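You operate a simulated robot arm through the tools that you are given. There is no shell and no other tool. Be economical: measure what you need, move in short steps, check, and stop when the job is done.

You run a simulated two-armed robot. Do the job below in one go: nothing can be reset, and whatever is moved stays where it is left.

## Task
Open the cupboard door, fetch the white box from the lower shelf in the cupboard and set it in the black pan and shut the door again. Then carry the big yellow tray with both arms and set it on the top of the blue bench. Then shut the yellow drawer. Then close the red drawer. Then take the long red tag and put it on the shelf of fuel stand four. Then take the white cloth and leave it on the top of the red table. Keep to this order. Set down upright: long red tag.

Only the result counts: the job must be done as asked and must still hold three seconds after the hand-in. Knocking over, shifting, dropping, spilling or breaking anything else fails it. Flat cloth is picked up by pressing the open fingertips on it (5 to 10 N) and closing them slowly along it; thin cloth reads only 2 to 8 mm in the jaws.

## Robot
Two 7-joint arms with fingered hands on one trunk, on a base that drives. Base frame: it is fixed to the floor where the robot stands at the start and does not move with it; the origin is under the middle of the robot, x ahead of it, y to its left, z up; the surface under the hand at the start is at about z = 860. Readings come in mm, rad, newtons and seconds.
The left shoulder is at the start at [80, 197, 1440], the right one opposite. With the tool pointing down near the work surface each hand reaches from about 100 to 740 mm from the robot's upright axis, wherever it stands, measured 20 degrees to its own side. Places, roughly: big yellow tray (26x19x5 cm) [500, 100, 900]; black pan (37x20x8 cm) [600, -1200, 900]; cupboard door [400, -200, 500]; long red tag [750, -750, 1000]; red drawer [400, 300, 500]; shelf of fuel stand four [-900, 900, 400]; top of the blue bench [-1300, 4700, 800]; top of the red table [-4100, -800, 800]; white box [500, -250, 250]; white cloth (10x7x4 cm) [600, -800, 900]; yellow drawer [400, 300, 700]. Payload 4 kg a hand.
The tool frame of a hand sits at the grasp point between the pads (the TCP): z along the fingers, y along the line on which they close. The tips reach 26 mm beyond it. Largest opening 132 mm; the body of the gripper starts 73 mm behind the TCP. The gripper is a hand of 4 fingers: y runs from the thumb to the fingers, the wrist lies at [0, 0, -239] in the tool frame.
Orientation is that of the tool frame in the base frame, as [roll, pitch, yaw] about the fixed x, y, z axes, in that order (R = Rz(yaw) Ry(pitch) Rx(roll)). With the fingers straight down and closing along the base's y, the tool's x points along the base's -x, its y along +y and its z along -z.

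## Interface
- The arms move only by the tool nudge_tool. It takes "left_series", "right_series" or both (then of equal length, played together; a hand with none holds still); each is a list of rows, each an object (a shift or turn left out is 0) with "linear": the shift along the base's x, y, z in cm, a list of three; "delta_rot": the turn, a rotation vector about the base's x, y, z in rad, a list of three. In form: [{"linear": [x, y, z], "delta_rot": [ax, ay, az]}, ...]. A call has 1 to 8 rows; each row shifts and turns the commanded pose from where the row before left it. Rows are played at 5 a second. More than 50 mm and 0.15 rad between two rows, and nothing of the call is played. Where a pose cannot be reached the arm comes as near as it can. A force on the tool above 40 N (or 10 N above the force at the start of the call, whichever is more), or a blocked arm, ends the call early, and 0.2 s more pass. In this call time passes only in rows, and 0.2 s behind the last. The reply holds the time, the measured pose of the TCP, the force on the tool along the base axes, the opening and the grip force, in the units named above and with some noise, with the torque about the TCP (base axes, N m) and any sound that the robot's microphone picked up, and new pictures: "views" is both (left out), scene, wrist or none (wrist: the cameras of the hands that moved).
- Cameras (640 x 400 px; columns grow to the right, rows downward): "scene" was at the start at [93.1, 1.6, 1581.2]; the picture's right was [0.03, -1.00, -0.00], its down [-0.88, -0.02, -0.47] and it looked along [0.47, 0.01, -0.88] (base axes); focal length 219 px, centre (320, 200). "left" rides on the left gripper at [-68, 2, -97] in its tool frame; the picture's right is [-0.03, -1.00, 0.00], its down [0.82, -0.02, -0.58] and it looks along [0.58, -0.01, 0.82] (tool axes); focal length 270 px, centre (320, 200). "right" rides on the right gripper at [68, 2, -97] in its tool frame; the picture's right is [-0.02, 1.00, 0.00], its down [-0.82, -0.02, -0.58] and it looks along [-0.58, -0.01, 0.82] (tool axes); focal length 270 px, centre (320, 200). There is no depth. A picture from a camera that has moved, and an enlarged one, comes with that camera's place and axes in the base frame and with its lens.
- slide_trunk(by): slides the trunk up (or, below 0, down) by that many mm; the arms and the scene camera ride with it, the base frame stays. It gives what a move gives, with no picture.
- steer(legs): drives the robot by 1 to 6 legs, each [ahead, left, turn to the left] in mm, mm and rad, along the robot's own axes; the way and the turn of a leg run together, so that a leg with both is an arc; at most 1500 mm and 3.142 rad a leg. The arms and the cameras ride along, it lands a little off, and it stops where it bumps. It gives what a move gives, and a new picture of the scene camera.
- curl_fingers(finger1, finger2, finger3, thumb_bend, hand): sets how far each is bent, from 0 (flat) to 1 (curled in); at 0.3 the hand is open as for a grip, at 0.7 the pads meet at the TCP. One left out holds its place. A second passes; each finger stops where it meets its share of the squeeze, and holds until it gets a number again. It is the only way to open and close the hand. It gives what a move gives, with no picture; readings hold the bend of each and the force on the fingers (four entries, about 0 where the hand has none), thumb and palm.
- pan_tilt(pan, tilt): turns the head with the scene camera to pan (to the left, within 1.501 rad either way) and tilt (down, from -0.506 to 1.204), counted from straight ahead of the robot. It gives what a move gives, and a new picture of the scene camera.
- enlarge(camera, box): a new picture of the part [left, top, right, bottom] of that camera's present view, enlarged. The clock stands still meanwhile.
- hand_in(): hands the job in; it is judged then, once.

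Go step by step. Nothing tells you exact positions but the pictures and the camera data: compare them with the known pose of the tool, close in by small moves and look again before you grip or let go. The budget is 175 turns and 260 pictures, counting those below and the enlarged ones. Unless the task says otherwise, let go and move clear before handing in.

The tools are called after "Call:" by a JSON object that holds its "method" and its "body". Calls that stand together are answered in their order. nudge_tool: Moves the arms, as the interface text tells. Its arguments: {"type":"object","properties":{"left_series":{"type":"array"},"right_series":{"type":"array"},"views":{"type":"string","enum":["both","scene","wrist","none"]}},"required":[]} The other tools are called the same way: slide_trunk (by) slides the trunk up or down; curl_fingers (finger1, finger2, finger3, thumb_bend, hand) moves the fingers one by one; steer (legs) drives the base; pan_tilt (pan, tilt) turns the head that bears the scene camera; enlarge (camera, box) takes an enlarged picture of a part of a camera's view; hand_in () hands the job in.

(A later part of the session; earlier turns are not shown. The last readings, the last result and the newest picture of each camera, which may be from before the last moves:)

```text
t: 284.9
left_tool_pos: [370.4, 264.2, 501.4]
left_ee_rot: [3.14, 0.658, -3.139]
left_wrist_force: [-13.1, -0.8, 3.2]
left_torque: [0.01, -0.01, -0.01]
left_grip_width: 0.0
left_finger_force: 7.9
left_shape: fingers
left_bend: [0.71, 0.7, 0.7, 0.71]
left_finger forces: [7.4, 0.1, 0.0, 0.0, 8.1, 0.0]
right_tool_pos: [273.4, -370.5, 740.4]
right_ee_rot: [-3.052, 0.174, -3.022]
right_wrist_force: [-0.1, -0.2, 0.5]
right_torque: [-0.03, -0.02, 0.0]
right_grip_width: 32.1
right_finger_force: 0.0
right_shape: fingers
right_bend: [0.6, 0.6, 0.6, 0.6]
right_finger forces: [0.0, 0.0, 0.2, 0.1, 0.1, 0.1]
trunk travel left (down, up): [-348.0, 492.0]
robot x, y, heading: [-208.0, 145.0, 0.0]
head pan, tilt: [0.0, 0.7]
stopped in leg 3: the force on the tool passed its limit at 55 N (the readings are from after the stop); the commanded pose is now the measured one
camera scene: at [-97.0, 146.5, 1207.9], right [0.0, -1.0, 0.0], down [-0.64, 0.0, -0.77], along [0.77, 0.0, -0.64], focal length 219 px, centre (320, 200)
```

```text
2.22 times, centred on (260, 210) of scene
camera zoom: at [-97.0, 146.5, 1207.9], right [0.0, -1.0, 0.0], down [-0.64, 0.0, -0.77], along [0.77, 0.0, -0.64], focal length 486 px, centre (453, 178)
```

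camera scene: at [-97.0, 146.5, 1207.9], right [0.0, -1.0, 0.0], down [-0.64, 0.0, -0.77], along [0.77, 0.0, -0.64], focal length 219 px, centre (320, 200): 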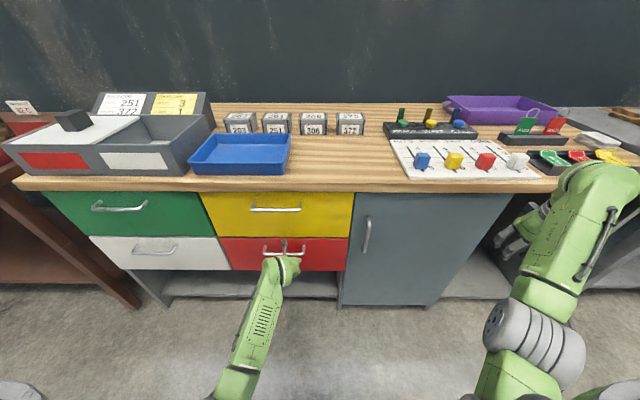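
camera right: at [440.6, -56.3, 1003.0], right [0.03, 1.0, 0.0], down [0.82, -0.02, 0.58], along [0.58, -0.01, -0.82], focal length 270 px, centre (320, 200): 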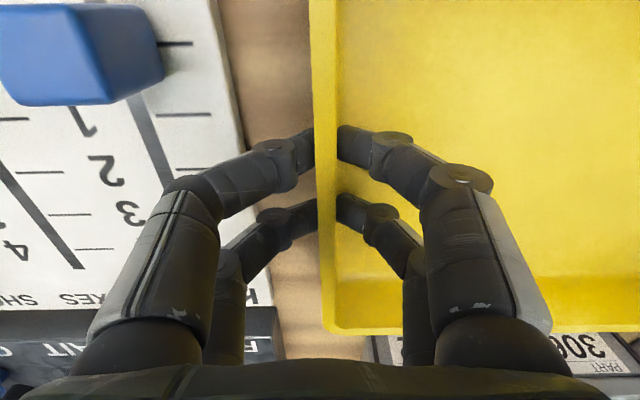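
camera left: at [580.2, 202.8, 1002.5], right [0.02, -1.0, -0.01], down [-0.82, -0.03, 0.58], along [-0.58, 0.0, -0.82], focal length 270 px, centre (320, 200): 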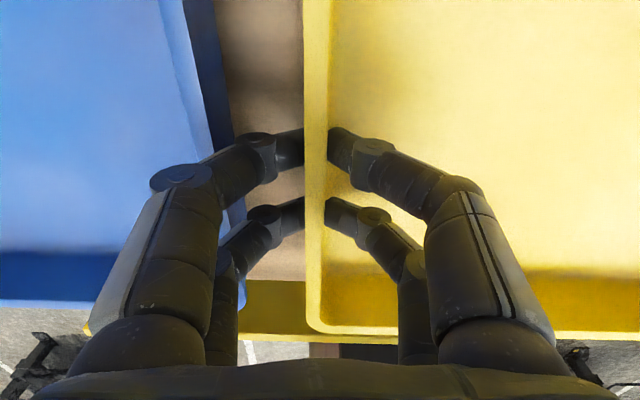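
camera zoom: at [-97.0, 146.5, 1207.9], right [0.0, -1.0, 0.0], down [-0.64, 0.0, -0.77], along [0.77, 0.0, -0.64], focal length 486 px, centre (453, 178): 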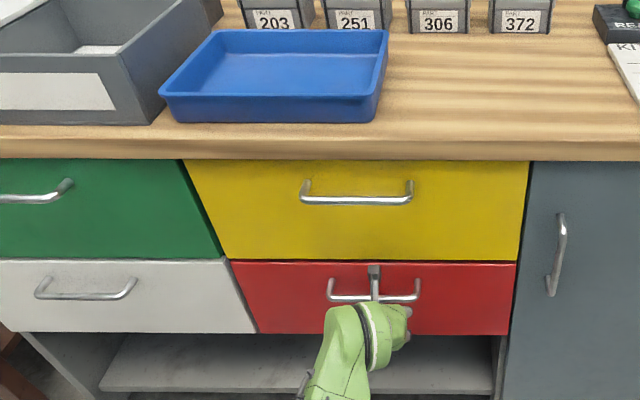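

Both drawers are flush. Next the red HOLD tag: I back off, raise the trunk and straighten the right hand downward.

Call:
{"method": "steer", "body": {"legs": [[-300, 0, 0]]}}

Call:
{"method": "slide_trunk", "body": {"by": 390}}

Call:
{"method": "nudge_tool", "body": {"right_series": [{"linear": [2, 1, 0], "delta_rot": [0.035, 0.092, -0.06]}, {"linear": [2, 1, 0], "delta_rot": [0.035, 0.092, -0.06]}, {"linear": [3, 2, 0]}, {"linear": [3, 2, 0]}, {"linear": [3, 2, 0]}, {"linear": [3, 2, 0]}], "left_series": [{"linear": [-3, 1, 2]}, {"linear": [-3, 1, 2]}, {"linear": [-3, 1, 2]}, {"linear": [-3, 1, 2]}, {"linear": [-3, 1, 2]}, {"linear": [-3, 1, 2]}], "views": "none"}}

Call:
{"method": "steer", "body": {"legs": [[0, -620, 0], [300, 0, 0]]}}

Call:
{"method": "enlarge", "body": {"camera": "right", "box": [0, 0, 640, 400]}}

```text
t: 287.0
left_tool_pos: [70.9, 263.0, 502.7]
left_ee_rot: [3.137, 0.662, -3.137]
left_wrist_force: [0.2, -0.3, 0.5]
left_torque: [0.02, 0.0, -0.01]
left_grip_width: 0.9
left_finger_force: 0.1
left_shape: fingers
left_bend: [0.7, 0.7, 0.7, 0.7]
left_finger forces: [0.1, 0.0, 0.1, 0.0, 0.1, 0.1]
right_tool_pos: [-26.9, -370.9, 739.9]
right_ee_rot: [-3.051, 0.174, -3.02]
right_wrist_force: [0.4, -0.7, 0.3]
right_torque: [0.03, -0.04, 0.02]
right_grip_width: 32.3
right_finger_force: 0.0
right_shape: fingers
right_bend: [0.6, 0.6, 0.6, 0.6]
right_finger forces: [0.1, 0.0, 0.0, 0.0, 0.0, 0.1]
trunk travel left (down, up): [-348.0, 492.0]
robot x, y, heading: [-513.7, 147.7, 0.01]
head pan, tilt: [0.0, 0.7]
camera scene: at [-397.4, 145.6, 1207.8], right [0.01, -1.0, 0.0], down [-0.64, 0.0, -0.77], along [0.77, 0.0, -0.64], focal length 219 px, centre (320, 200)
```

scene: 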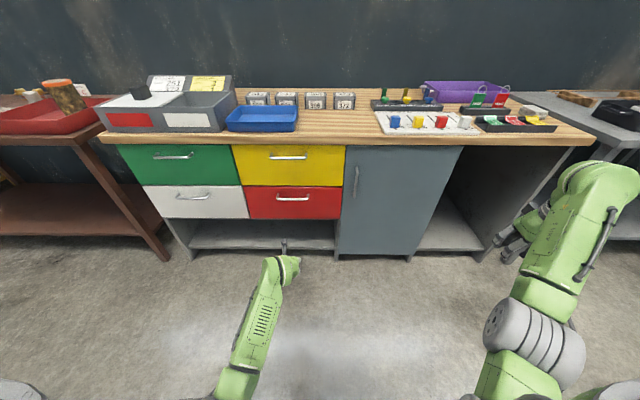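

```text
t: 290.8
left_tool_pos: [70.2, 263.9, 890.9]
left_ee_rot: [3.14, 0.659, -3.138]
left_wrist_force: [-0.1, 0.1, -0.3]
left_torque: [0.01, 0.0, 0.01]
left_grip_width: 0.7
left_finger_force: 0.0
left_shape: fingers
left_bend: [0.7, 0.7, 0.7, 0.7]
left_finger forces: [0.0, 0.0, 0.0, 0.0, 0.0, 0.0]
right_tool_pos: [-26.2, -371.6, 1129.3]
right_ee_rot: [-3.049, 0.173, -3.021]
right_wrist_force: [0.0, 1.0, -0.2]
right_torque: [0.04, -0.01, -0.01]
right_grip_width: 32.1
right_finger_force: 0.1
right_shape: fingers
right_bend: [0.6, 0.6, 0.6, 0.6]
right_finger forces: [0.0, 0.1, 0.1, 0.0, 0.0, 0.0]
trunk travel left (down, up): [-738.0, 102.0]
robot x, y, heading: [-507.6, 144.7, 0.01]
head pan, tilt: [0.0, 0.7]
```

```text
t: 292.1
left_tool_pos: [-108.3, 324.8, 1013.6]
left_ee_rot: [3.14, 0.659, -3.139]
left_wrist_force: [-0.2, -0.3, -0.7]
left_torque: [-0.04, 0.0, 0.02]
left_grip_width: 0.7
left_finger_force: 0.1
left_shape: fingers
left_bend: [0.7, 0.7, 0.7, 0.7]
left_finger forces: [0.1, 0.1, 0.0, 0.0, 0.1, 0.0]
right_tool_pos: [134.0, -269.6, 1130.7]
right_ee_rot: [-3.13, -0.008, 3.136]
right_wrist_force: [-0.8, -0.2, 0.6]
right_torque: [-0.02, -0.02, -0.03]
right_grip_width: 32.1
right_finger_force: 0.0
right_shape: fingers
right_bend: [0.6, 0.6, 0.6, 0.6]
right_finger forces: [0.0, 0.0, 0.0, 0.0, 0.0, 0.1]
trunk travel left (down, up): [-738.0, 102.0]
robot x, y, heading: [-505.9, 143.2, 0.008]
head pan, tilt: [0.0, 0.7]
```

```text
t: 297.2
left_tool_pos: [192.3, -276.1, 1013.4]
left_ee_rot: [3.141, 0.664, -3.135]
left_wrist_force: [0.3, -0.4, 0.3]
left_torque: [-0.03, 0.02, 0.0]
left_grip_width: 0.5
left_finger_force: 0.0
left_shape: fingers
left_bend: [0.7, 0.7, 0.7, 0.7]
left_finger forces: [0.1, 0.0, 0.1, 0.0, 0.1, 0.0]
right_tool_pos: [438.9, -869.4, 1130.8]
right_ee_rot: [-3.131, -0.003, 3.139]
right_wrist_force: [-0.2, 1.0, 1.4]
right_torque: [-0.02, -0.03, 0.01]
right_grip_width: 32.2
right_finger_force: 0.0
right_shape: fingers
right_bend: [0.6, 0.6, 0.6, 0.6]
right_finger forces: [0.1, 0.1, 0.0, 0.0, 0.1, 0.1]
trunk travel left (down, up): [-738.0, 102.0]
robot x, y, heading: [-202.9, -460.3, 0.015]
head pan, tilt: [0.0, 0.7]
camera scene: at [-94.8, -456.7, 1598.1], right [0.01, -1.0, 0.0], down [-0.64, -0.01, -0.77], along [0.77, 0.01, -0.64], focal length 219 px, centre (320, 200)
```

scene: 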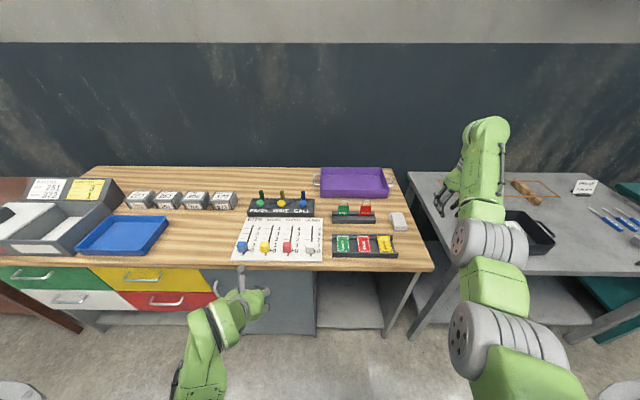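

```text
1.00 times, centred on (320, 200) of right (not enlarged: the box is as wide or as high as the picture)
camera zoom: at [369.5, -866.7, 1227.4], right [0.03, 1.0, -0.01], down [0.82, -0.02, 0.57], along [0.57, -0.02, -0.82], focal length 270 px, centre (320, 200)
```

zoom: 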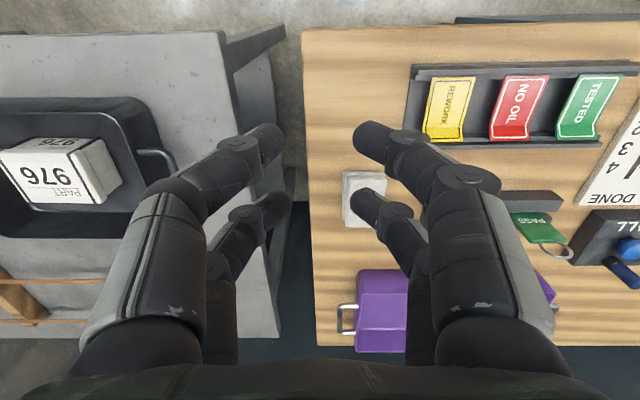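

Call:
{"method": "enlarge", "body": {"camera": "scene", "box": [310, 160, 430, 260]}}

Call:
{"method": "enlarge", "body": {"camera": "right", "box": [400, 50, 640, 280]}}

```text
4.00 times, centred on (370, 210) of scene
camera zoom: at [-94.8, -456.7, 1598.1], right [0.01, -1.0, 0.0], down [-0.64, -0.01, -0.77], along [0.77, 0.01, -0.64], focal length 875 px, centre (120, 160)
```

zoom: 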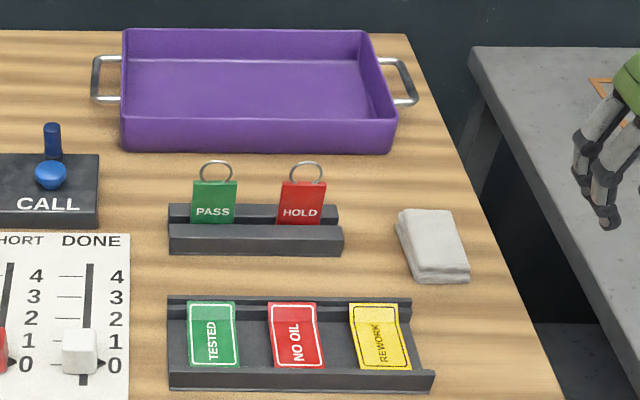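

```text
1.74 times, centred on (520, 165) of right
camera zoom: at [369.5, -866.7, 1227.4], right [0.03, 1.0, -0.01], down [0.82, -0.02, 0.57], along [0.57, -0.02, -0.82], focal length 470 px, centre (-28, 261)
```

zoom: 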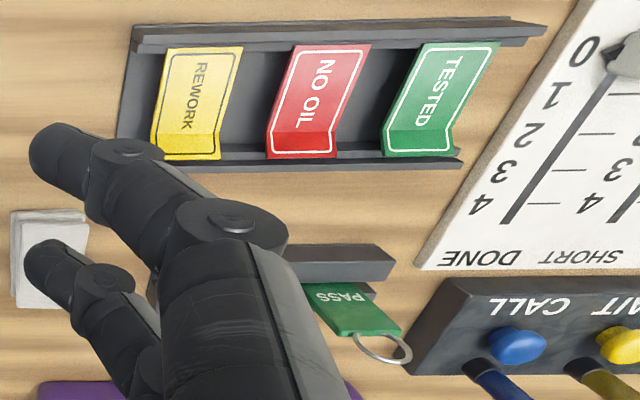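

The HOLD tag (with ring, standing in its rack near (663, −658)) is the long red tag. I'll take it by its side edges with the left hand pitched forward, as for the box.

Call:
{"method": "curl_fingers", "body": {"hand": "left", "finger1": 0.45, "finger2": 0.45, "finger3": 0.45, "thumb_bend": 0.45}}

Call:
{"method": "nudge_tool", "body": {"left_series": [{"linear": [4.1, -2.1, 0], "delta_rot": [0, -0.045, 0]}, {"linear": [4.1, -2.1, 0], "delta_rot": [0, -0.045, 0]}, {"linear": [4.1, -2.1, 0], "delta_rot": [0, -0.045, 0]}, {"linear": [4.1, -2.1, 0], "delta_rot": [0, -0.045, 0]}], "views": "none"}}

Call:
{"method": "steer", "body": {"legs": [[0, -298, -0.015], [175, 0, 0]]}}

Call:
{"method": "enlarge", "body": {"camera": "left", "box": [0, 0, 640, 400]}}

```text
t: 298.2
left_tool_pos: [195.6, -276.9, 1013.8]
left_ee_rot: [3.14, 0.658, -3.132]
left_wrist_force: [-1.4, -0.1, 0.0]
left_torque: [-0.01, -0.01, 0.02]
left_grip_width: 82.3
left_finger_force: 0.0
left_shape: fingers
left_bend: [0.45, 0.45, 0.45, 0.45]
left_finger forces: [0.0, 0.0, 0.0, 0.0, 0.1, 0.0]
right_tool_pos: [441.7, -869.0, 1129.8]
right_ee_rot: [-3.131, -0.008, 3.14]
right_wrist_force: [0.2, -0.2, 0.8]
right_torque: [-0.02, -0.04, -0.02]
right_grip_width: 32.0
right_finger_force: 0.1
right_shape: fingers
right_bend: [0.6, 0.6, 0.6, 0.6]
right_finger forces: [0.0, 0.0, 0.0, 0.0, 0.0, 0.1]
trunk travel left (down, up): [-738.0, 102.0]
robot x, y, heading: [-204.1, -458.7, 0.011]
head pan, tilt: [0.0, 0.7]
```

```text
t: 299.2
left_tool_pos: [363.4, -361.4, 1013.2]
left_ee_rot: [3.141, 0.841, -3.13]
left_wrist_force: [0.3, -1.1, 0.3]
left_torque: [0.02, 0.01, -0.02]
left_grip_width: 82.3
left_finger_force: 0.0
left_shape: fingers
left_bend: [0.45, 0.45, 0.45, 0.45]
left_finger forces: [0.0, 0.0, 0.1, 0.1, 0.0, 0.0]
right_tool_pos: [443.2, -869.5, 1127.8]
right_ee_rot: [-3.131, -0.008, 3.14]
right_wrist_force: [0.3, -0.2, -0.7]
right_torque: [0.03, -0.02, -0.03]
right_grip_width: 32.2
right_finger_force: 0.1
right_shape: fingers
right_bend: [0.6, 0.6, 0.6, 0.6]
right_finger forces: [0.1, 0.0, 0.0, 0.0, 0.1, 0.0]
trunk travel left (down, up): [-738.0, 102.0]
robot x, y, heading: [-204.4, -456.2, 0.008]
head pan, tilt: [0.0, 0.7]
```

```text
t: 302.4
left_tool_pos: [536.0, -665.2, 1017.8]
left_ee_rot: [3.141, 0.844, -3.137]
left_wrist_force: [0.3, 0.7, 0.4]
left_torque: [-0.04, -0.03, 0.01]
left_grip_width: 82.6
left_finger_force: 0.0
left_shape: fingers
left_bend: [0.45, 0.45, 0.45, 0.45]
left_finger forces: [0.0, 0.0, 0.0, 0.0, 0.0, 0.1]
right_tool_pos: [612.4, -1173.9, 1132.8]
right_ee_rot: [-3.132, -0.003, 3.134]
right_wrist_force: [-0.7, 1.2, 0.4]
right_torque: [-0.01, -0.02, 0.02]
right_grip_width: 32.2
right_finger_force: 0.0
right_shape: fingers
right_bend: [0.6, 0.6, 0.6, 0.6]
right_finger forces: [0.0, 0.0, 0.0, 0.0, 0.0, 0.0]
trunk travel left (down, up): [-738.0, 102.0]
robot x, y, heading: [-29.5, -755.7, 0.003]
head pan, tilt: [0.0, 0.7]
camera scene: at [80.6, -757.3, 1598.2], right [0.0, -1.0, 0.0], down [-0.64, 0.0, -0.77], along [0.77, 0.0, -0.64], focal length 219 px, centre (320, 200)
```

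scene: 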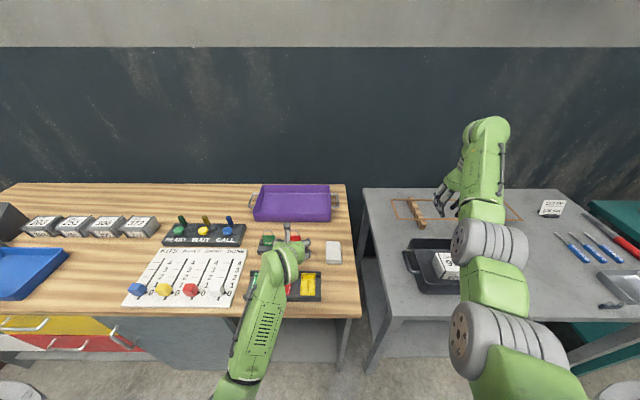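

```text
1.00 times, centred on (320, 200) of left (not enlarged: the box is as wide or as high as the picture)
camera zoom: at [508.9, -664.8, 1132.7], right [0.02, -1.0, 0.02], down [-0.97, -0.02, -0.23], along [0.23, -0.01, -0.97], focal length 270 px, centre (320, 200)
```

zoom: 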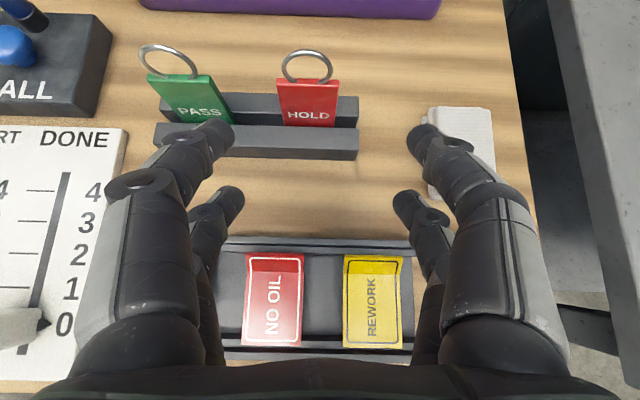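

Tag plate: x≈649, y −630…−680, from z 884 (rack) to 944. I narrow the fingers and move in along the tool axis.

Call:
{"method": "curl_fingers", "body": {"hand": "left", "finger1": 0.48, "finger2": 0.48, "finger3": 0.48, "thumb_bend": 0.48}}

Call:
{"method": "nudge_tool", "body": {"left_series": [{"linear": [2.5, 0.5, -2.2]}, {"linear": [2.5, 0.4, -2.2]}, {"linear": [2.5, 0, -2.2]}], "views": "wrist"}}

```text
t: 303.4
left_tool_pos: [539.2, -666.3, 1014.2]
left_ee_rot: [3.141, 0.84, -3.14]
left_wrist_force: [0.9, 0.4, -0.4]
left_torque: [-0.02, 0.04, -0.01]
left_grip_width: 73.2
left_finger_force: 0.0
left_shape: fingers
left_bend: [0.48, 0.48, 0.48, 0.48]
left_finger forces: [0.0, 0.0, 0.1, 0.1, 0.1, 0.1]
right_tool_pos: [615.8, -1173.4, 1129.7]
right_ee_rot: [-3.131, -0.007, 3.132]
right_wrist_force: [-0.4, -0.4, -0.3]
right_torque: [-0.02, -0.02, 0.01]
right_grip_width: 32.4
right_finger_force: 0.1
right_shape: fingers
right_bend: [0.6, 0.6, 0.6, 0.6]
right_finger forces: [0.0, 0.1, 0.0, 0.1, 0.0, 0.0]
trunk travel left (down, up): [-738.0, 102.0]
robot x, y, heading: [-26.4, -755.6, 0.004]
head pan, tilt: [0.0, 0.7]
```

```text
t: 304.2
left_tool_pos: [615.0, -657.5, 949.2]
left_ee_rot: [3.141, 0.839, -3.136]
left_wrist_force: [0.3, -0.3, 0.5]
left_torque: [0.0, 0.03, 0.0]
left_grip_width: 73.0
left_finger_force: 0.1
left_shape: fingers
left_bend: [0.48, 0.48, 0.48, 0.48]
left_finger forces: [0.1, 0.0, 0.1, 0.0, 0.0, 0.0]
right_tool_pos: [616.6, -1174.1, 1130.4]
right_ee_rot: [-3.131, -0.008, 3.133]
right_wrist_force: [-0.4, -0.1, 0.2]
right_torque: [-0.01, 0.03, 0.0]
right_grip_width: 32.2
right_finger_force: 0.1
right_shape: fingers
right_bend: [0.6, 0.6, 0.6, 0.6]
right_finger forces: [0.0, 0.0, 0.0, 0.0, 0.1, 0.0]
trunk travel left (down, up): [-738.0, 102.0]
robot x, y, heading: [-29.8, -756.2, 0.002]
head pan, tilt: [0.0, 0.7]
camera left: at [589.1, -656.2, 1064.3], right [0.02, -1.0, 0.02], down [-0.97, -0.02, -0.22], along [0.22, -0.01, -0.97], focal length 270 px, centre (320, 200)
```

left: 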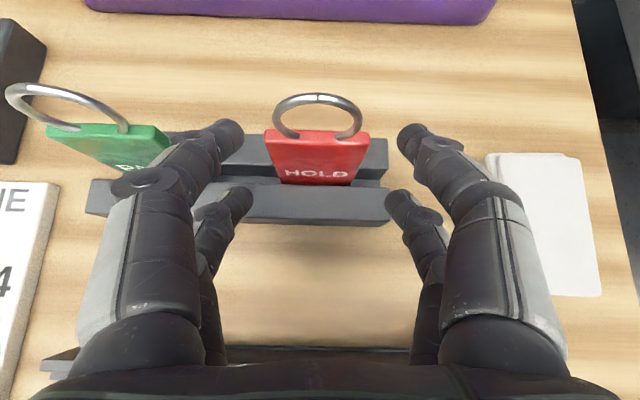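

Call:
{"method": "nudge_tool", "body": {"left_series": [{"linear": [1.6, 0.1, -1.5]}, {"linear": [1.5, 0, -1.5]}], "views": "wrist"}}

Call:
{"method": "curl_fingers", "body": {"hand": "left", "finger1": 0.66, "finger2": 0.66, "finger3": 0.66, "thumb_bend": 0.66}}

Call:
{"method": "enlarge", "body": {"camera": "left", "box": [0, 0, 640, 400]}}

```text
t: 304.8
left_tool_pos: [638.4, -657.3, 927.0]
left_ee_rot: [-3.134, 0.841, -3.131]
left_wrist_force: [1.0, -0.7, 0.6]
left_torque: [0.01, 0.03, 0.02]
left_grip_width: 73.0
left_finger_force: 0.1
left_shape: fingers
left_bend: [0.48, 0.48, 0.48, 0.48]
left_finger forces: [0.0, 0.0, 0.1, 0.1, 0.0, 0.0]
right_tool_pos: [613.2, -1172.9, 1131.5]
right_ee_rot: [-3.132, -0.003, 3.132]
right_wrist_force: [-1.1, -0.2, -0.7]
right_torque: [0.02, 0.0, 0.04]
right_grip_width: 32.3
right_finger_force: 0.0
right_shape: fingers
right_bend: [0.6, 0.6, 0.6, 0.6]
right_finger forces: [0.1, 0.1, 0.0, 0.0, 0.0, 0.1]
trunk travel left (down, up): [-738.0, 102.0]
robot x, y, heading: [-28.5, -760.7, -0.0]
head pan, tilt: [0.0, 0.7]
stopped in row 2 (left hand): the force on the tool passed its limit at 73 N (the readings are from after the stop); the commanded pose is now the measured one
camera left: at [612.9, -655.6, 1041.6], right [0.02, -1.0, 0.02], down [-0.97, -0.03, -0.22], along [0.22, -0.02, -0.97], focal length 270 px, centre (320, 200)
```

left: 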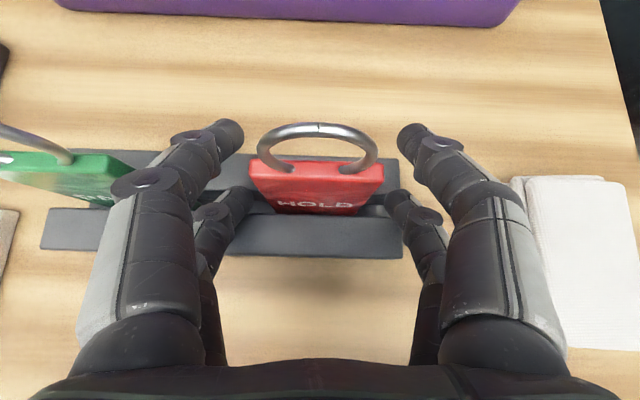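

```text
t: 305.8
left_tool_pos: [639.5, -657.6, 925.8]
left_ee_rot: [-3.135, 0.841, -3.134]
left_wrist_force: [-2.9, -2.6, 8.3]
left_torque: [0.07, 0.05, 0.04]
left_grip_width: 17.1
left_finger_force: 11.6
left_shape: fingers
left_bend: [0.65, 0.57, 0.59, 0.65]
left_finger forces: [0.4, 11.1, 8.9, 0.0, 2.8, 0.0]
right_tool_pos: [614.2, -1173.9, 1130.2]
right_ee_rot: [-3.132, -0.006, 3.133]
right_wrist_force: [0.5, -0.1, 0.6]
right_torque: [-0.03, 0.0, -0.02]
right_grip_width: 32.1
right_finger_force: 0.0
right_shape: fingers
right_bend: [0.6, 0.6, 0.6, 0.6]
right_finger forces: [0.1, 0.0, 0.0, 0.0, 0.0, 0.0]
trunk travel left (down, up): [-738.0, 102.0]
robot x, y, heading: [-26.0, -757.5, 0.003]
head pan, tilt: [0.0, 0.7]
```

```text
1.00 times, centred on (320, 200) of left (not enlarged: the box is as wide or as high as the picture)
camera zoom: at [614.2, -655.9, 1041.7], right [0.02, -1.0, 0.02], down [-0.97, -0.03, -0.22], along [0.22, -0.02, -0.97], focal length 270 px, centre (320, 200)
```

zoom: 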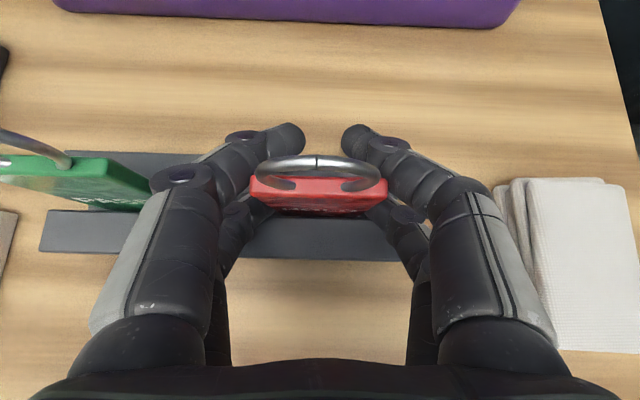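

The lower fingers hold the tag's edges while the upper tips closed just behind it. I try a small lift.

Call:
{"method": "nudge_tool", "body": {"left_series": [{"linear": [0, 0, 1]}, {"linear": [0, 0, 1.5]}, {"linear": [0, 0, 1.5]}], "views": "wrist"}}

Call:
{"method": "enlarge", "body": {"camera": "scene", "box": [220, 190, 360, 310]}}

```text
t: 306.6
left_tool_pos: [641.7, -655.9, 965.2]
left_ee_rot: [-3.133, 0.84, -3.132]
left_wrist_force: [0.2, 0.7, -0.4]
left_torque: [0.05, 0.0, -0.03]
left_grip_width: 14.3
left_finger_force: 7.7
left_shape: fingers
left_bend: [0.66, 0.57, 0.58, 0.66]
left_finger forces: [0.0, 7.8, 7.0, 0.1, 0.6, 0.1]
right_tool_pos: [616.1, -1174.6, 1128.9]
right_ee_rot: [-3.132, -0.007, 3.133]
right_wrist_force: [-0.6, 0.2, 0.0]
right_torque: [-0.01, -0.03, -0.02]
right_grip_width: 32.3
right_finger_force: 0.0
right_shape: fingers
right_bend: [0.6, 0.6, 0.6, 0.6]
right_finger forces: [0.1, 0.0, 0.0, 0.0, 0.0, 0.0]
trunk travel left (down, up): [-738.0, 102.0]
robot x, y, heading: [-28.3, -755.3, 0.004]
head pan, tilt: [0.0, 0.7]
camera left: at [616.1, -655.1, 1080.3], right [0.02, -1.0, 0.02], down [-0.97, -0.03, -0.22], along [0.22, -0.02, -0.97], focal length 270 px, centre (320, 200)
```

left: 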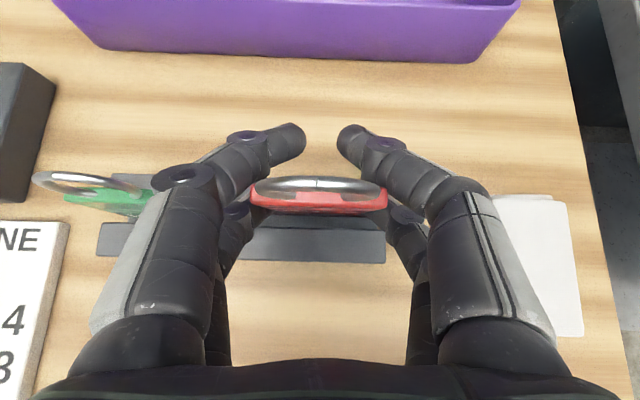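

```text
3.33 times, centred on (290, 250) of scene
camera zoom: at [85.6, -757.4, 1597.8], right [0.0, -1.0, 0.0], down [-0.64, 0.0, -0.76], along [0.76, 0.0, -0.64], focal length 730 px, centre (420, 33)
```

zoom: 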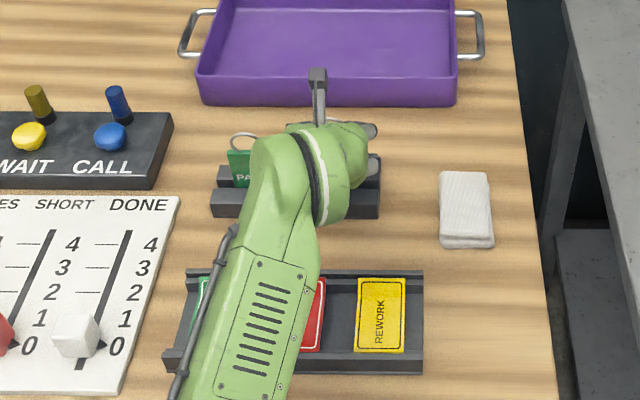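

The tag comes up, pinched between the lower finger pair. I firm that pair, and lift further by trunk.

Call:
{"method": "curl_fingers", "body": {"hand": "left", "finger2": 0.72, "finger3": 0.72}}

Call:
{"method": "slide_trunk", "body": {"by": 95}}

Call:
{"method": "enlarge", "body": {"camera": "left", "box": [0, 0, 640, 400]}}

```text
t: 307.6
left_tool_pos: [641.6, -655.3, 964.6]
left_ee_rot: [-3.133, 0.84, -3.133]
left_wrist_force: [0.6, 0.1, -0.6]
left_torque: [0.0, 0.01, 0.0]
left_grip_width: 14.1
left_finger_force: 7.2
left_shape: fingers
left_bend: [0.66, 0.56, 0.57, 0.66]
left_finger forces: [0.1, 7.1, 6.9, 0.0, 0.2, 0.1]
right_tool_pos: [614.9, -1173.6, 1129.8]
right_ee_rot: [-3.13, -0.008, 3.133]
right_wrist_force: [-0.1, -0.6, -0.2]
right_torque: [0.02, 0.0, -0.01]
right_grip_width: 32.5
right_finger_force: 0.0
right_shape: fingers
right_bend: [0.6, 0.6, 0.6, 0.6]
right_finger forces: [0.0, 0.1, 0.1, 0.0, 0.1, 0.0]
trunk travel left (down, up): [-738.0, 102.0]
robot x, y, heading: [-27.8, -756.6, -0.0]
head pan, tilt: [0.0, 0.7]
```

```text
t: 308.9
left_tool_pos: [642.2, -657.8, 1058.8]
left_ee_rot: [-3.134, 0.84, -3.133]
left_wrist_force: [-0.2, 0.2, 0.0]
left_torque: [0.01, 0.02, 0.01]
left_grip_width: 14.2
left_finger_force: 6.8
left_shape: fingers
left_bend: [0.66, 0.56, 0.57, 0.66]
left_finger forces: [0.0, 7.1, 7.0, 0.0, 0.1, 0.0]
right_tool_pos: [614.9, -1175.2, 1225.4]
right_ee_rot: [-3.132, -0.007, 3.132]
right_wrist_force: [0.6, -0.1, 0.0]
right_torque: [0.02, 0.03, 0.0]
right_grip_width: 32.2
right_finger_force: 0.0
right_shape: fingers
right_bend: [0.6, 0.6, 0.6, 0.6]
right_finger forces: [0.0, 0.0, 0.1, 0.0, 0.0, 0.1]
trunk travel left (down, up): [-833.0, 7.0]
robot x, y, heading: [-29.4, -759.2, -0.001]
head pan, tilt: [0.0, 0.7]
```

```text
1.00 times, centred on (320, 200) of left (not enlarged: the box is as wide or as high as the picture)
camera zoom: at [616.2, -655.0, 1174.9], right [0.02, -1.0, 0.02], down [-0.97, -0.03, -0.22], along [0.22, -0.02, -0.97], focal length 270 px, centre (320, 200)
```

zoom: 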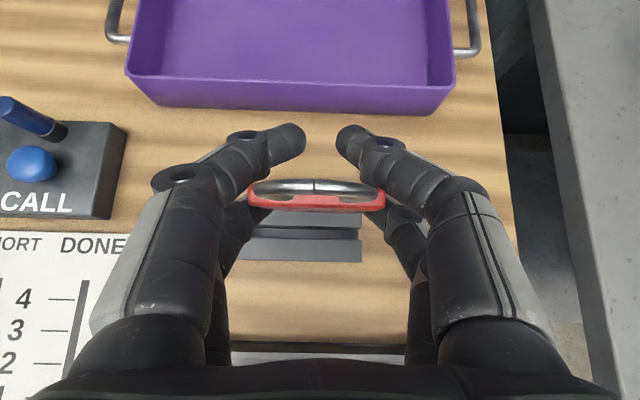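

Tag is held. I tuck the right hand, back off, turn to face −y, and drive backwards up the corridor to reach the front side of fuel stand four.

Call:
{"method": "nudge_tool", "body": {"right_series": [{"linear": [-2.5, 3.5, 0]}, {"linear": [-2.5, 3.5, 0]}, {"linear": [-2.5, 3.5, 0]}, {"linear": [-2.5, 3.5, 0]}, {"linear": [-2.5, 3.5, 0]}, {"linear": [-2.5, 3.5, 0]}], "views": "none"}}

Call:
{"method": "steer", "body": {"legs": [[-240, 0, 0], [0, 0, -0.785], [0, 0, -0.785], [0, 150, 0], [-1400, 0, 0]]}}

Call:
{"method": "pan_tilt", "body": {"pan": -1.2, "tilt": 0.7}}

```text
t: 310.2
left_tool_pos: [643.1, -656.5, 1059.6]
left_ee_rot: [-3.133, 0.838, -3.131]
left_wrist_force: [-0.1, -0.4, 0.3]
left_torque: [0.0, 0.0, 0.01]
left_grip_width: 14.1
left_finger_force: 6.7
left_shape: fingers
left_bend: [0.66, 0.56, 0.57, 0.66]
left_finger forces: [0.0, 7.1, 7.0, 0.1, 0.1, 0.0]
right_tool_pos: [515.5, -969.0, 1198.1]
right_ee_rot: [-3.129, -0.007, 3.133]
right_wrist_force: [0.2, -0.8, 0.0]
right_torque: [-0.04, 0.05, 0.01]
right_grip_width: 31.9
right_finger_force: 0.1
right_shape: fingers
right_bend: [0.6, 0.6, 0.6, 0.6]
right_finger forces: [0.1, 0.1, 0.1, 0.1, 0.0, 0.0]
right hand out of reach, approached as far as the arm can: row 4, 5, 6
trunk travel left (down, up): [-833.0, 7.0]
robot x, y, heading: [-26.7, -756.5, -0.0]
head pan, tilt: [0.0, 0.7]
```

```text
t: 323.7
left_tool_pos: [-16.2, -35.0, 1058.2]
left_ee_rot: [-3.133, 0.838, 1.56]
left_wrist_force: [0.0, -0.4, -0.8]
left_torque: [-0.03, -0.01, -0.01]
left_grip_width: 13.8
left_finger_force: 7.2
left_shape: fingers
left_bend: [0.66, 0.56, 0.57, 0.66]
left_finger forces: [0.1, 7.1, 6.9, 0.1, 0.2, 0.0]
right_tool_pos: [-327.4, 99.8, 1197.6]
right_ee_rot: [-3.131, -0.007, 1.542]
right_wrist_force: [0.9, 0.1, -0.2]
right_torque: [0.01, 0.0, 0.03]
right_grip_width: 32.0
right_finger_force: 0.0
right_shape: fingers
right_bend: [0.6, 0.6, 0.6, 0.6]
right_finger forces: [0.1, 0.0, 0.1, 0.0, 0.0, 0.0]
trunk travel left (down, up): [-833.0, 7.0]
robot x, y, heading: [-103.8, 638.1, -1.587]
head pan, tilt: [0.0, 0.7]
camera scene: at [-107.1, 522.0, 1692.7], right [-1.0, 0.02, 0.0], down [0.01, 0.64, -0.76], along [-0.01, -0.76, -0.64], focal length 219 px, centre (320, 200)
```

scene: 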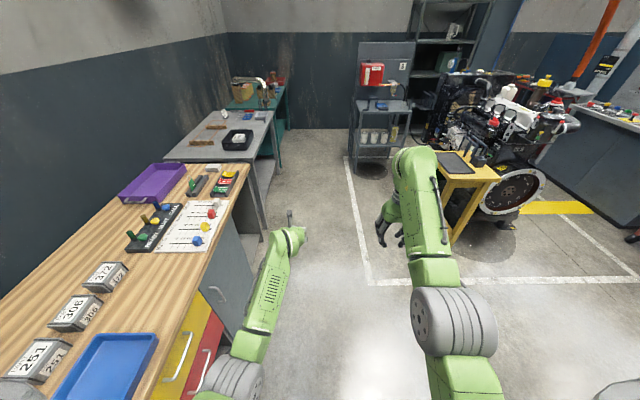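

```text
t: 325.1
left_tool_pos: [-16.3, -33.9, 1060.0]
left_ee_rot: [-3.132, 0.839, 1.557]
left_wrist_force: [0.2, -0.6, -1.1]
left_torque: [0.0, -0.04, 0.01]
left_grip_width: 14.0
left_finger_force: 7.1
left_shape: fingers
left_bend: [0.66, 0.56, 0.57, 0.66]
left_finger forces: [0.0, 6.9, 7.0, 0.1, 0.2, 0.0]
right_tool_pos: [-327.2, 99.8, 1197.2]
right_ee_rot: [-3.132, -0.007, 1.539]
right_wrist_force: [-0.6, 0.0, 0.0]
right_torque: [0.0, -0.01, -0.01]
right_grip_width: 32.2
right_finger_force: 0.1
right_shape: fingers
right_bend: [0.6, 0.6, 0.6, 0.6]
right_finger forces: [0.1, 0.0, 0.0, 0.1, 0.0, 0.1]
trunk travel left (down, up): [-833.0, 7.0]
robot x, y, heading: [-103.0, 640.1, -1.592]
head pan, tilt: [-1.201, 0.7]
camera scene: at [-185.3, 578.6, 1692.8], right [-0.35, 0.94, 0.0], down [0.6, 0.22, -0.76], along [-0.72, -0.26, -0.64], focal length 219 px, centre (320, 200)
```

scene: 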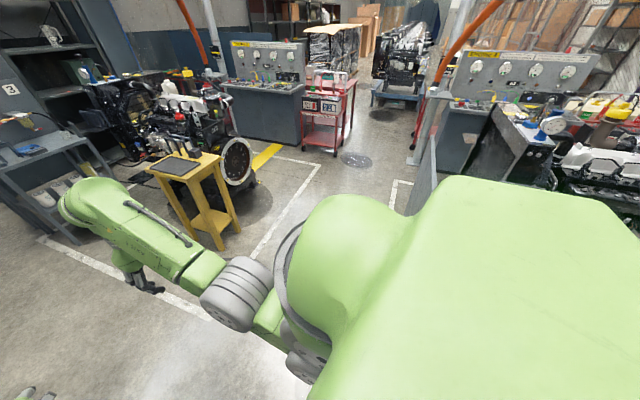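

Call:
{"method": "steer", "body": {"legs": [[-1400, 0, 0.02]]}}

Call:
{"method": "pan_tilt", "body": {"pan": -0.7, "tilt": 0.65}}

```text
t: 332.2
left_tool_pos: [7.5, 1385.0, 1059.8]
left_ee_rot: [-3.133, 0.838, 1.594]
left_wrist_force: [0.2, 0.1, 0.3]
left_torque: [0.0, -0.01, 0.05]
left_grip_width: 13.8
left_finger_force: 6.9
left_shape: fingers
left_bend: [0.66, 0.56, 0.57, 0.66]
left_finger forces: [0.0, 7.1, 6.9, 0.1, 0.2, 0.0]
right_tool_pos: [-308.2, 1504.7, 1196.5]
right_ee_rot: [-3.129, -0.007, 1.577]
right_wrist_force: [0.1, 0.2, -0.3]
right_torque: [0.04, 0.03, -0.01]
right_grip_width: 32.3
right_finger_force: 0.1
right_shape: fingers
right_bend: [0.6, 0.6, 0.6, 0.6]
right_finger forces: [0.0, 0.0, 0.0, 0.1, 0.0, 0.0]
trunk travel left (down, up): [-833.0, 7.0]
robot x, y, heading: [-102.5, 2055.9, -1.553]
head pan, tilt: [-1.201, 0.7]
camera scene: at [-185.2, 1989.6, 1692.7], right [-0.38, 0.92, 0.0], down [0.6, 0.25, -0.76], along [-0.71, -0.29, -0.64], focal length 219 px, centre (320, 200)
```

scene: 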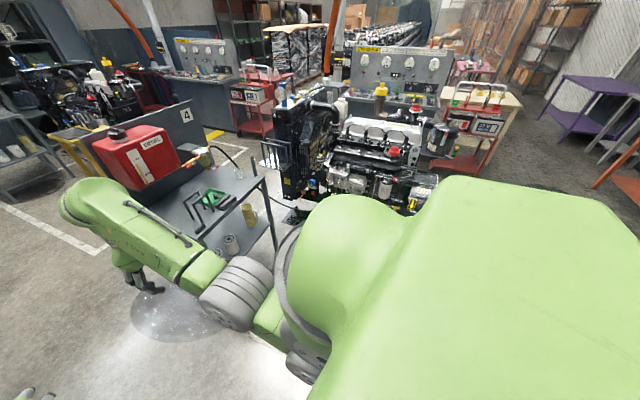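

```text
t: 333.1
left_tool_pos: [5.1, 1385.9, 1060.3]
left_ee_rot: [-3.134, 0.84, 1.595]
left_wrist_force: [0.3, 0.1, 0.0]
left_torque: [-0.02, -0.02, 0.01]
left_grip_width: 13.8
left_finger_force: 7.0
left_shape: fingers
left_bend: [0.66, 0.56, 0.57, 0.66]
left_finger forces: [0.1, 7.0, 6.9, 0.0, 0.2, 0.0]
right_tool_pos: [-309.3, 1508.0, 1197.6]
right_ee_rot: [-3.132, -0.007, 1.578]
right_wrist_force: [-1.0, 0.8, 1.0]
right_torque: [0.02, 0.02, 0.01]
right_grip_width: 32.3
right_finger_force: 0.0
right_shape: fingers
right_bend: [0.6, 0.6, 0.6, 0.6]
right_finger forces: [0.0, 0.0, 0.0, 0.1, 0.0, 0.1]
trunk travel left (down, up): [-833.0, 7.0]
robot x, y, heading: [-101.5, 2055.2, -1.553]
head pan, tilt: [-0.7, 0.649]
camera scene: at [-161.3, 1956.2, 1697.1], right [-0.78, 0.63, 0.0], down [0.38, 0.47, -0.8], along [-0.5, -0.62, -0.6], focal length 219 px, centre (320, 200)
```

scene: 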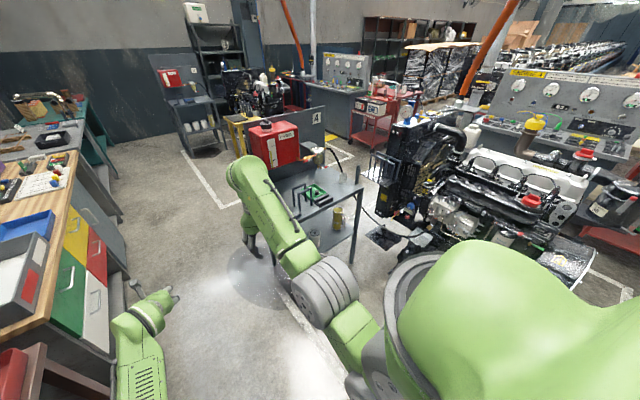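

Stand four (sign "4") has its open front toward +y; its lower shelf holds some cans. I move in front of it and look at the shelf.

Call:
{"method": "steer", "body": {"legs": [[0, -850, -0.018]]}}

Call:
{"method": "slide_trunk", "body": {"by": -400}}

Call:
{"method": "slide_trunk", "body": {"by": -200}}

Call:
{"method": "pan_tilt", "body": {"pan": 0, "tilt": 0.45}}

```text
t: 337.5
left_tool_pos: [-827.2, 1370.0, 1059.5]
left_ee_rot: [-3.13, 0.839, 1.589]
left_wrist_force: [0.8, 0.6, -0.1]
left_torque: [0.01, 0.01, 0.0]
left_grip_width: 14.2
left_finger_force: 6.6
left_shape: fingers
left_bend: [0.66, 0.56, 0.57, 0.66]
left_finger forces: [0.0, 7.1, 6.9, 0.1, 0.0, 0.1]
right_tool_pos: [-1141.3, 1494.2, 1199.0]
right_ee_rot: [-3.13, -0.008, 1.571]
right_wrist_force: [0.6, -0.4, 0.2]
right_torque: [0.01, -0.01, 0.01]
right_grip_width: 32.5
right_finger_force: 0.1
right_shape: fingers
right_bend: [0.6, 0.6, 0.6, 0.6]
right_finger forces: [0.0, 0.1, 0.0, 0.0, 0.1, 0.0]
trunk travel left (down, up): [-833.0, 7.0]
robot x, y, heading: [-932.8, 2042.1, -1.562]
head pan, tilt: [-0.7, 0.649]
camera scene: at [-989.8, 1942.6, 1697.2], right [-0.77, 0.63, 0.0], down [0.38, 0.47, -0.8], along [-0.51, -0.62, -0.6], focal length 219 px, centre (320, 200)
```

scene: 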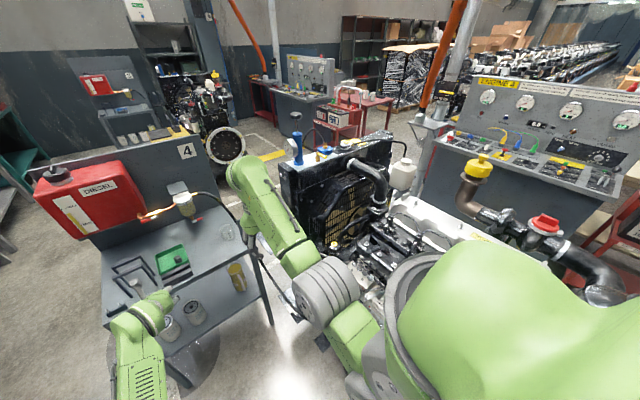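

```text
t: 341.4
left_tool_pos: [-827.7, 1371.3, 659.0]
left_ee_rot: [-3.133, 0.84, 1.588]
left_wrist_force: [-0.2, 0.6, -0.5]
left_torque: [-0.02, -0.03, 0.0]
left_grip_width: 13.6
left_finger_force: 7.0
left_shape: fingers
left_bend: [0.66, 0.56, 0.57, 0.66]
left_finger forces: [0.1, 7.0, 6.9, 0.0, 0.1, 0.1]
right_tool_pos: [-1142.7, 1495.5, 798.8]
right_ee_rot: [-3.13, -0.006, 1.571]
right_wrist_force: [0.5, 0.0, -0.3]
right_torque: [-0.01, 0.0, -0.05]
right_grip_width: 32.0
right_finger_force: 0.1
right_shape: fingers
right_bend: [0.6, 0.6, 0.6, 0.6]
right_finger forces: [0.0, 0.0, 0.0, 0.0, 0.0, 0.1]
trunk travel left (down, up): [-433.0, 407.0]
robot x, y, heading: [-939.3, 2040.4, -1.559]
head pan, tilt: [-0.7, 0.649]
```

```text
t: 343.5
left_tool_pos: [-828.4, 1371.5, 459.0]
left_ee_rot: [-3.132, 0.839, 1.588]
left_wrist_force: [0.6, -0.3, -0.4]
left_torque: [0.02, 0.02, 0.04]
left_grip_width: 13.6
left_finger_force: 6.7
left_shape: fingers
left_bend: [0.66, 0.56, 0.57, 0.66]
left_finger forces: [0.0, 7.0, 6.9, 0.0, 0.1, 0.0]
right_tool_pos: [-1142.2, 1494.7, 597.8]
right_ee_rot: [-3.132, -0.005, 1.571]
right_wrist_force: [0.1, -0.2, 0.0]
right_torque: [0.03, 0.02, 0.06]
right_grip_width: 32.0
right_finger_force: 0.0
right_shape: fingers
right_bend: [0.6, 0.6, 0.6, 0.6]
right_finger forces: [0.0, 0.0, 0.1, 0.0, 0.0, 0.1]
trunk travel left (down, up): [-233.0, 607.0]
robot x, y, heading: [-936.9, 2042.9, -1.559]
head pan, tilt: [-0.7, 0.649]
```

```text
t: 344.6
left_tool_pos: [-829.3, 1371.9, 460.3]
left_ee_rot: [-3.134, 0.84, 1.589]
left_wrist_force: [-0.7, 0.6, -0.8]
left_torque: [-0.02, 0.02, -0.02]
left_grip_width: 14.1
left_finger_force: 7.0
left_shape: fingers
left_bend: [0.66, 0.56, 0.57, 0.66]
left_finger forces: [0.0, 7.0, 7.0, 0.0, 0.1, 0.0]
right_tool_pos: [-1142.4, 1495.0, 598.5]
right_ee_rot: [-3.131, -0.007, 1.571]
right_wrist_force: [0.4, -0.1, 0.6]
right_torque: [-0.01, 0.0, -0.01]
right_grip_width: 32.2
right_finger_force: 0.1
right_shape: fingers
right_bend: [0.6, 0.6, 0.6, 0.6]
right_finger forces: [0.0, 0.0, 0.1, 0.0, 0.0, 0.1]
trunk travel left (down, up): [-233.0, 607.0]
robot x, y, heading: [-939.1, 2041.7, -1.557]
head pan, tilt: [0.0, 0.45]
camera scene: at [-935.7, 1917.9, 1114.9], right [-1.0, -0.01, 0.0], down [-0.01, 0.44, -0.9], along [0.01, -0.9, -0.44], focal length 219 px, centre (320, 200)
```

scene: 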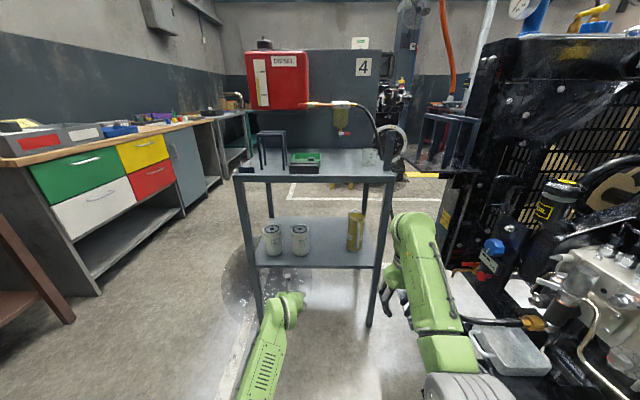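

The lower shelf (z≈385, front edge y≈1125) is free between the white filters and the yellow can around x≈−978. I move the left hand over there and inspect how the tag hangs.

Call:
{"method": "nudge_tool", "body": {"left_series": [{"linear": [-3.7, 0, 1]}, {"linear": [-3.7, 0, 1]}, {"linear": [-3.7, 0, 1]}, {"linear": [-3.7, 0, 0]}], "views": "wrist"}}

Call:
{"method": "enlarge", "body": {"camera": "scene", "box": [250, 200, 400, 330]}}

Call:
{"method": "enlarge", "body": {"camera": "right", "box": [0, 0, 640, 400]}}

```text
t: 345.6
left_tool_pos: [-977.2, 1372.1, 488.5]
left_ee_rot: [-3.134, 0.838, 1.588]
left_wrist_force: [0.1, 0.2, 0.2]
left_torque: [0.02, 0.02, 0.0]
left_grip_width: 14.1
left_finger_force: 7.4
left_shape: fingers
left_bend: [0.66, 0.56, 0.57, 0.66]
left_finger forces: [0.0, 7.1, 6.9, 0.0, 0.1, 0.0]
right_tool_pos: [-1142.8, 1496.0, 598.4]
right_ee_rot: [-3.13, -0.006, 1.573]
right_wrist_force: [-0.3, 0.9, -0.4]
right_torque: [0.03, 0.01, 0.02]
right_grip_width: 32.3
right_finger_force: 0.1
right_shape: fingers
right_bend: [0.6, 0.6, 0.6, 0.6]
right_finger forces: [0.1, 0.1, 0.1, 0.0, 0.0, 0.0]
trunk travel left (down, up): [-233.0, 607.0]
robot x, y, heading: [-937.1, 2040.6, -1.556]
head pan, tilt: [0.0, 0.45]
camera left: at [-975.3, 1397.2, 604.0], right [-1.0, -0.03, 0.02], down [-0.03, 0.97, -0.22], along [-0.02, -0.22, -0.98], focal length 270 px, centre (320, 200)
```

left: 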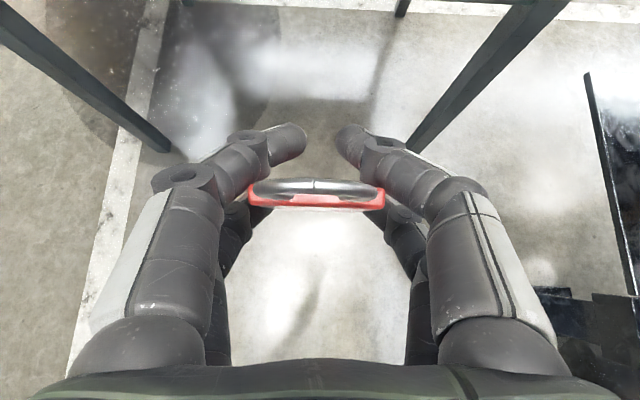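

```text
3.08 times, centred on (325, 265) of scene
camera zoom: at [-936.1, 1917.7, 1114.9], right [-1.0, -0.01, 0.0], down [-0.01, 0.44, -0.9], along [0.01, -0.9, -0.44], focal length 673 px, centre (305, 0)
```

zoom: 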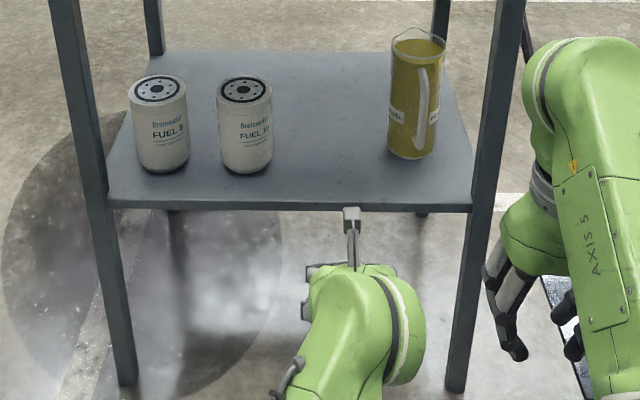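

```text
1.00 times, centred on (320, 200) of right (not enlarged: the box is as wide or as high as the picture)
camera zoom: at [-1141.7, 1562.2, 693.9], right [1.0, -0.03, -0.01], down [-0.01, -0.82, 0.57], along [-0.02, -0.57, -0.82], focal length 270 px, centre (320, 200)
```

zoom: 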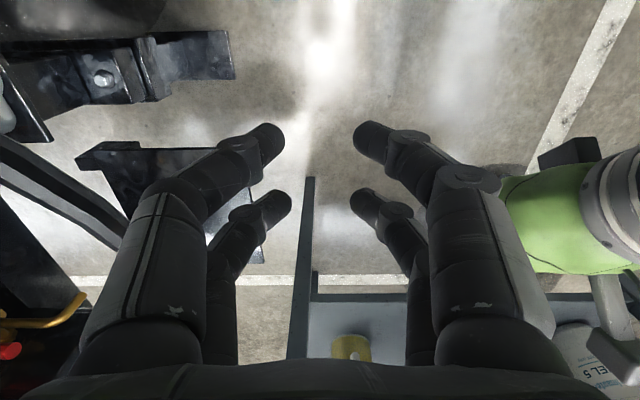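

Call:
{"method": "nudge_tool", "body": {"left_series": [{"linear": [0, 0, 0], "delta_rot": [0.1, 0, 0]}, {"linear": [0, 0, 0], "delta_rot": [0.1, 0, 0]}], "views": "none"}}

Call:
{"method": "enlarge", "body": {"camera": "left", "box": [220, 150, 420, 250]}}

```text
t: 346.2
left_tool_pos: [-977.7, 1370.5, 488.5]
left_ee_rot: [-3.138, 0.637, 1.587]
left_wrist_force: [-0.1, -0.4, -0.4]
left_torque: [0.0, -0.02, 0.01]
left_grip_width: 13.6
left_finger_force: 7.6
left_shape: fingers
left_bend: [0.66, 0.56, 0.57, 0.66]
left_finger forces: [0.1, 6.9, 7.0, 0.0, 0.1, 0.0]
right_tool_pos: [-1142.9, 1494.6, 598.2]
right_ee_rot: [-3.132, -0.006, 1.571]
right_wrist_force: [1.0, -0.1, 0.2]
right_torque: [-0.01, -0.01, 0.03]
right_grip_width: 32.3
right_finger_force: 0.0
right_shape: fingers
right_bend: [0.6, 0.6, 0.6, 0.6]
right_finger forces: [0.0, 0.0, 0.0, 0.0, 0.1, 0.1]
trunk travel left (down, up): [-233.0, 607.0]
robot x, y, heading: [-936.7, 2041.4, -1.562]
head pan, tilt: [0.0, 0.45]
```

```text
3.20 times, centred on (320, 200) of left
camera zoom: at [-974.3, 1373.5, 607.0], right [-1.0, -0.03, 0.02], down [-0.03, 1.0, -0.02], along [-0.02, -0.02, -1.0], focal length 865 px, centre (320, 200)
```

zoom: 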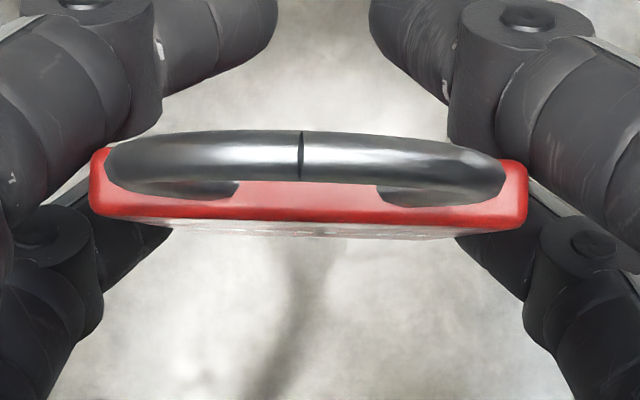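

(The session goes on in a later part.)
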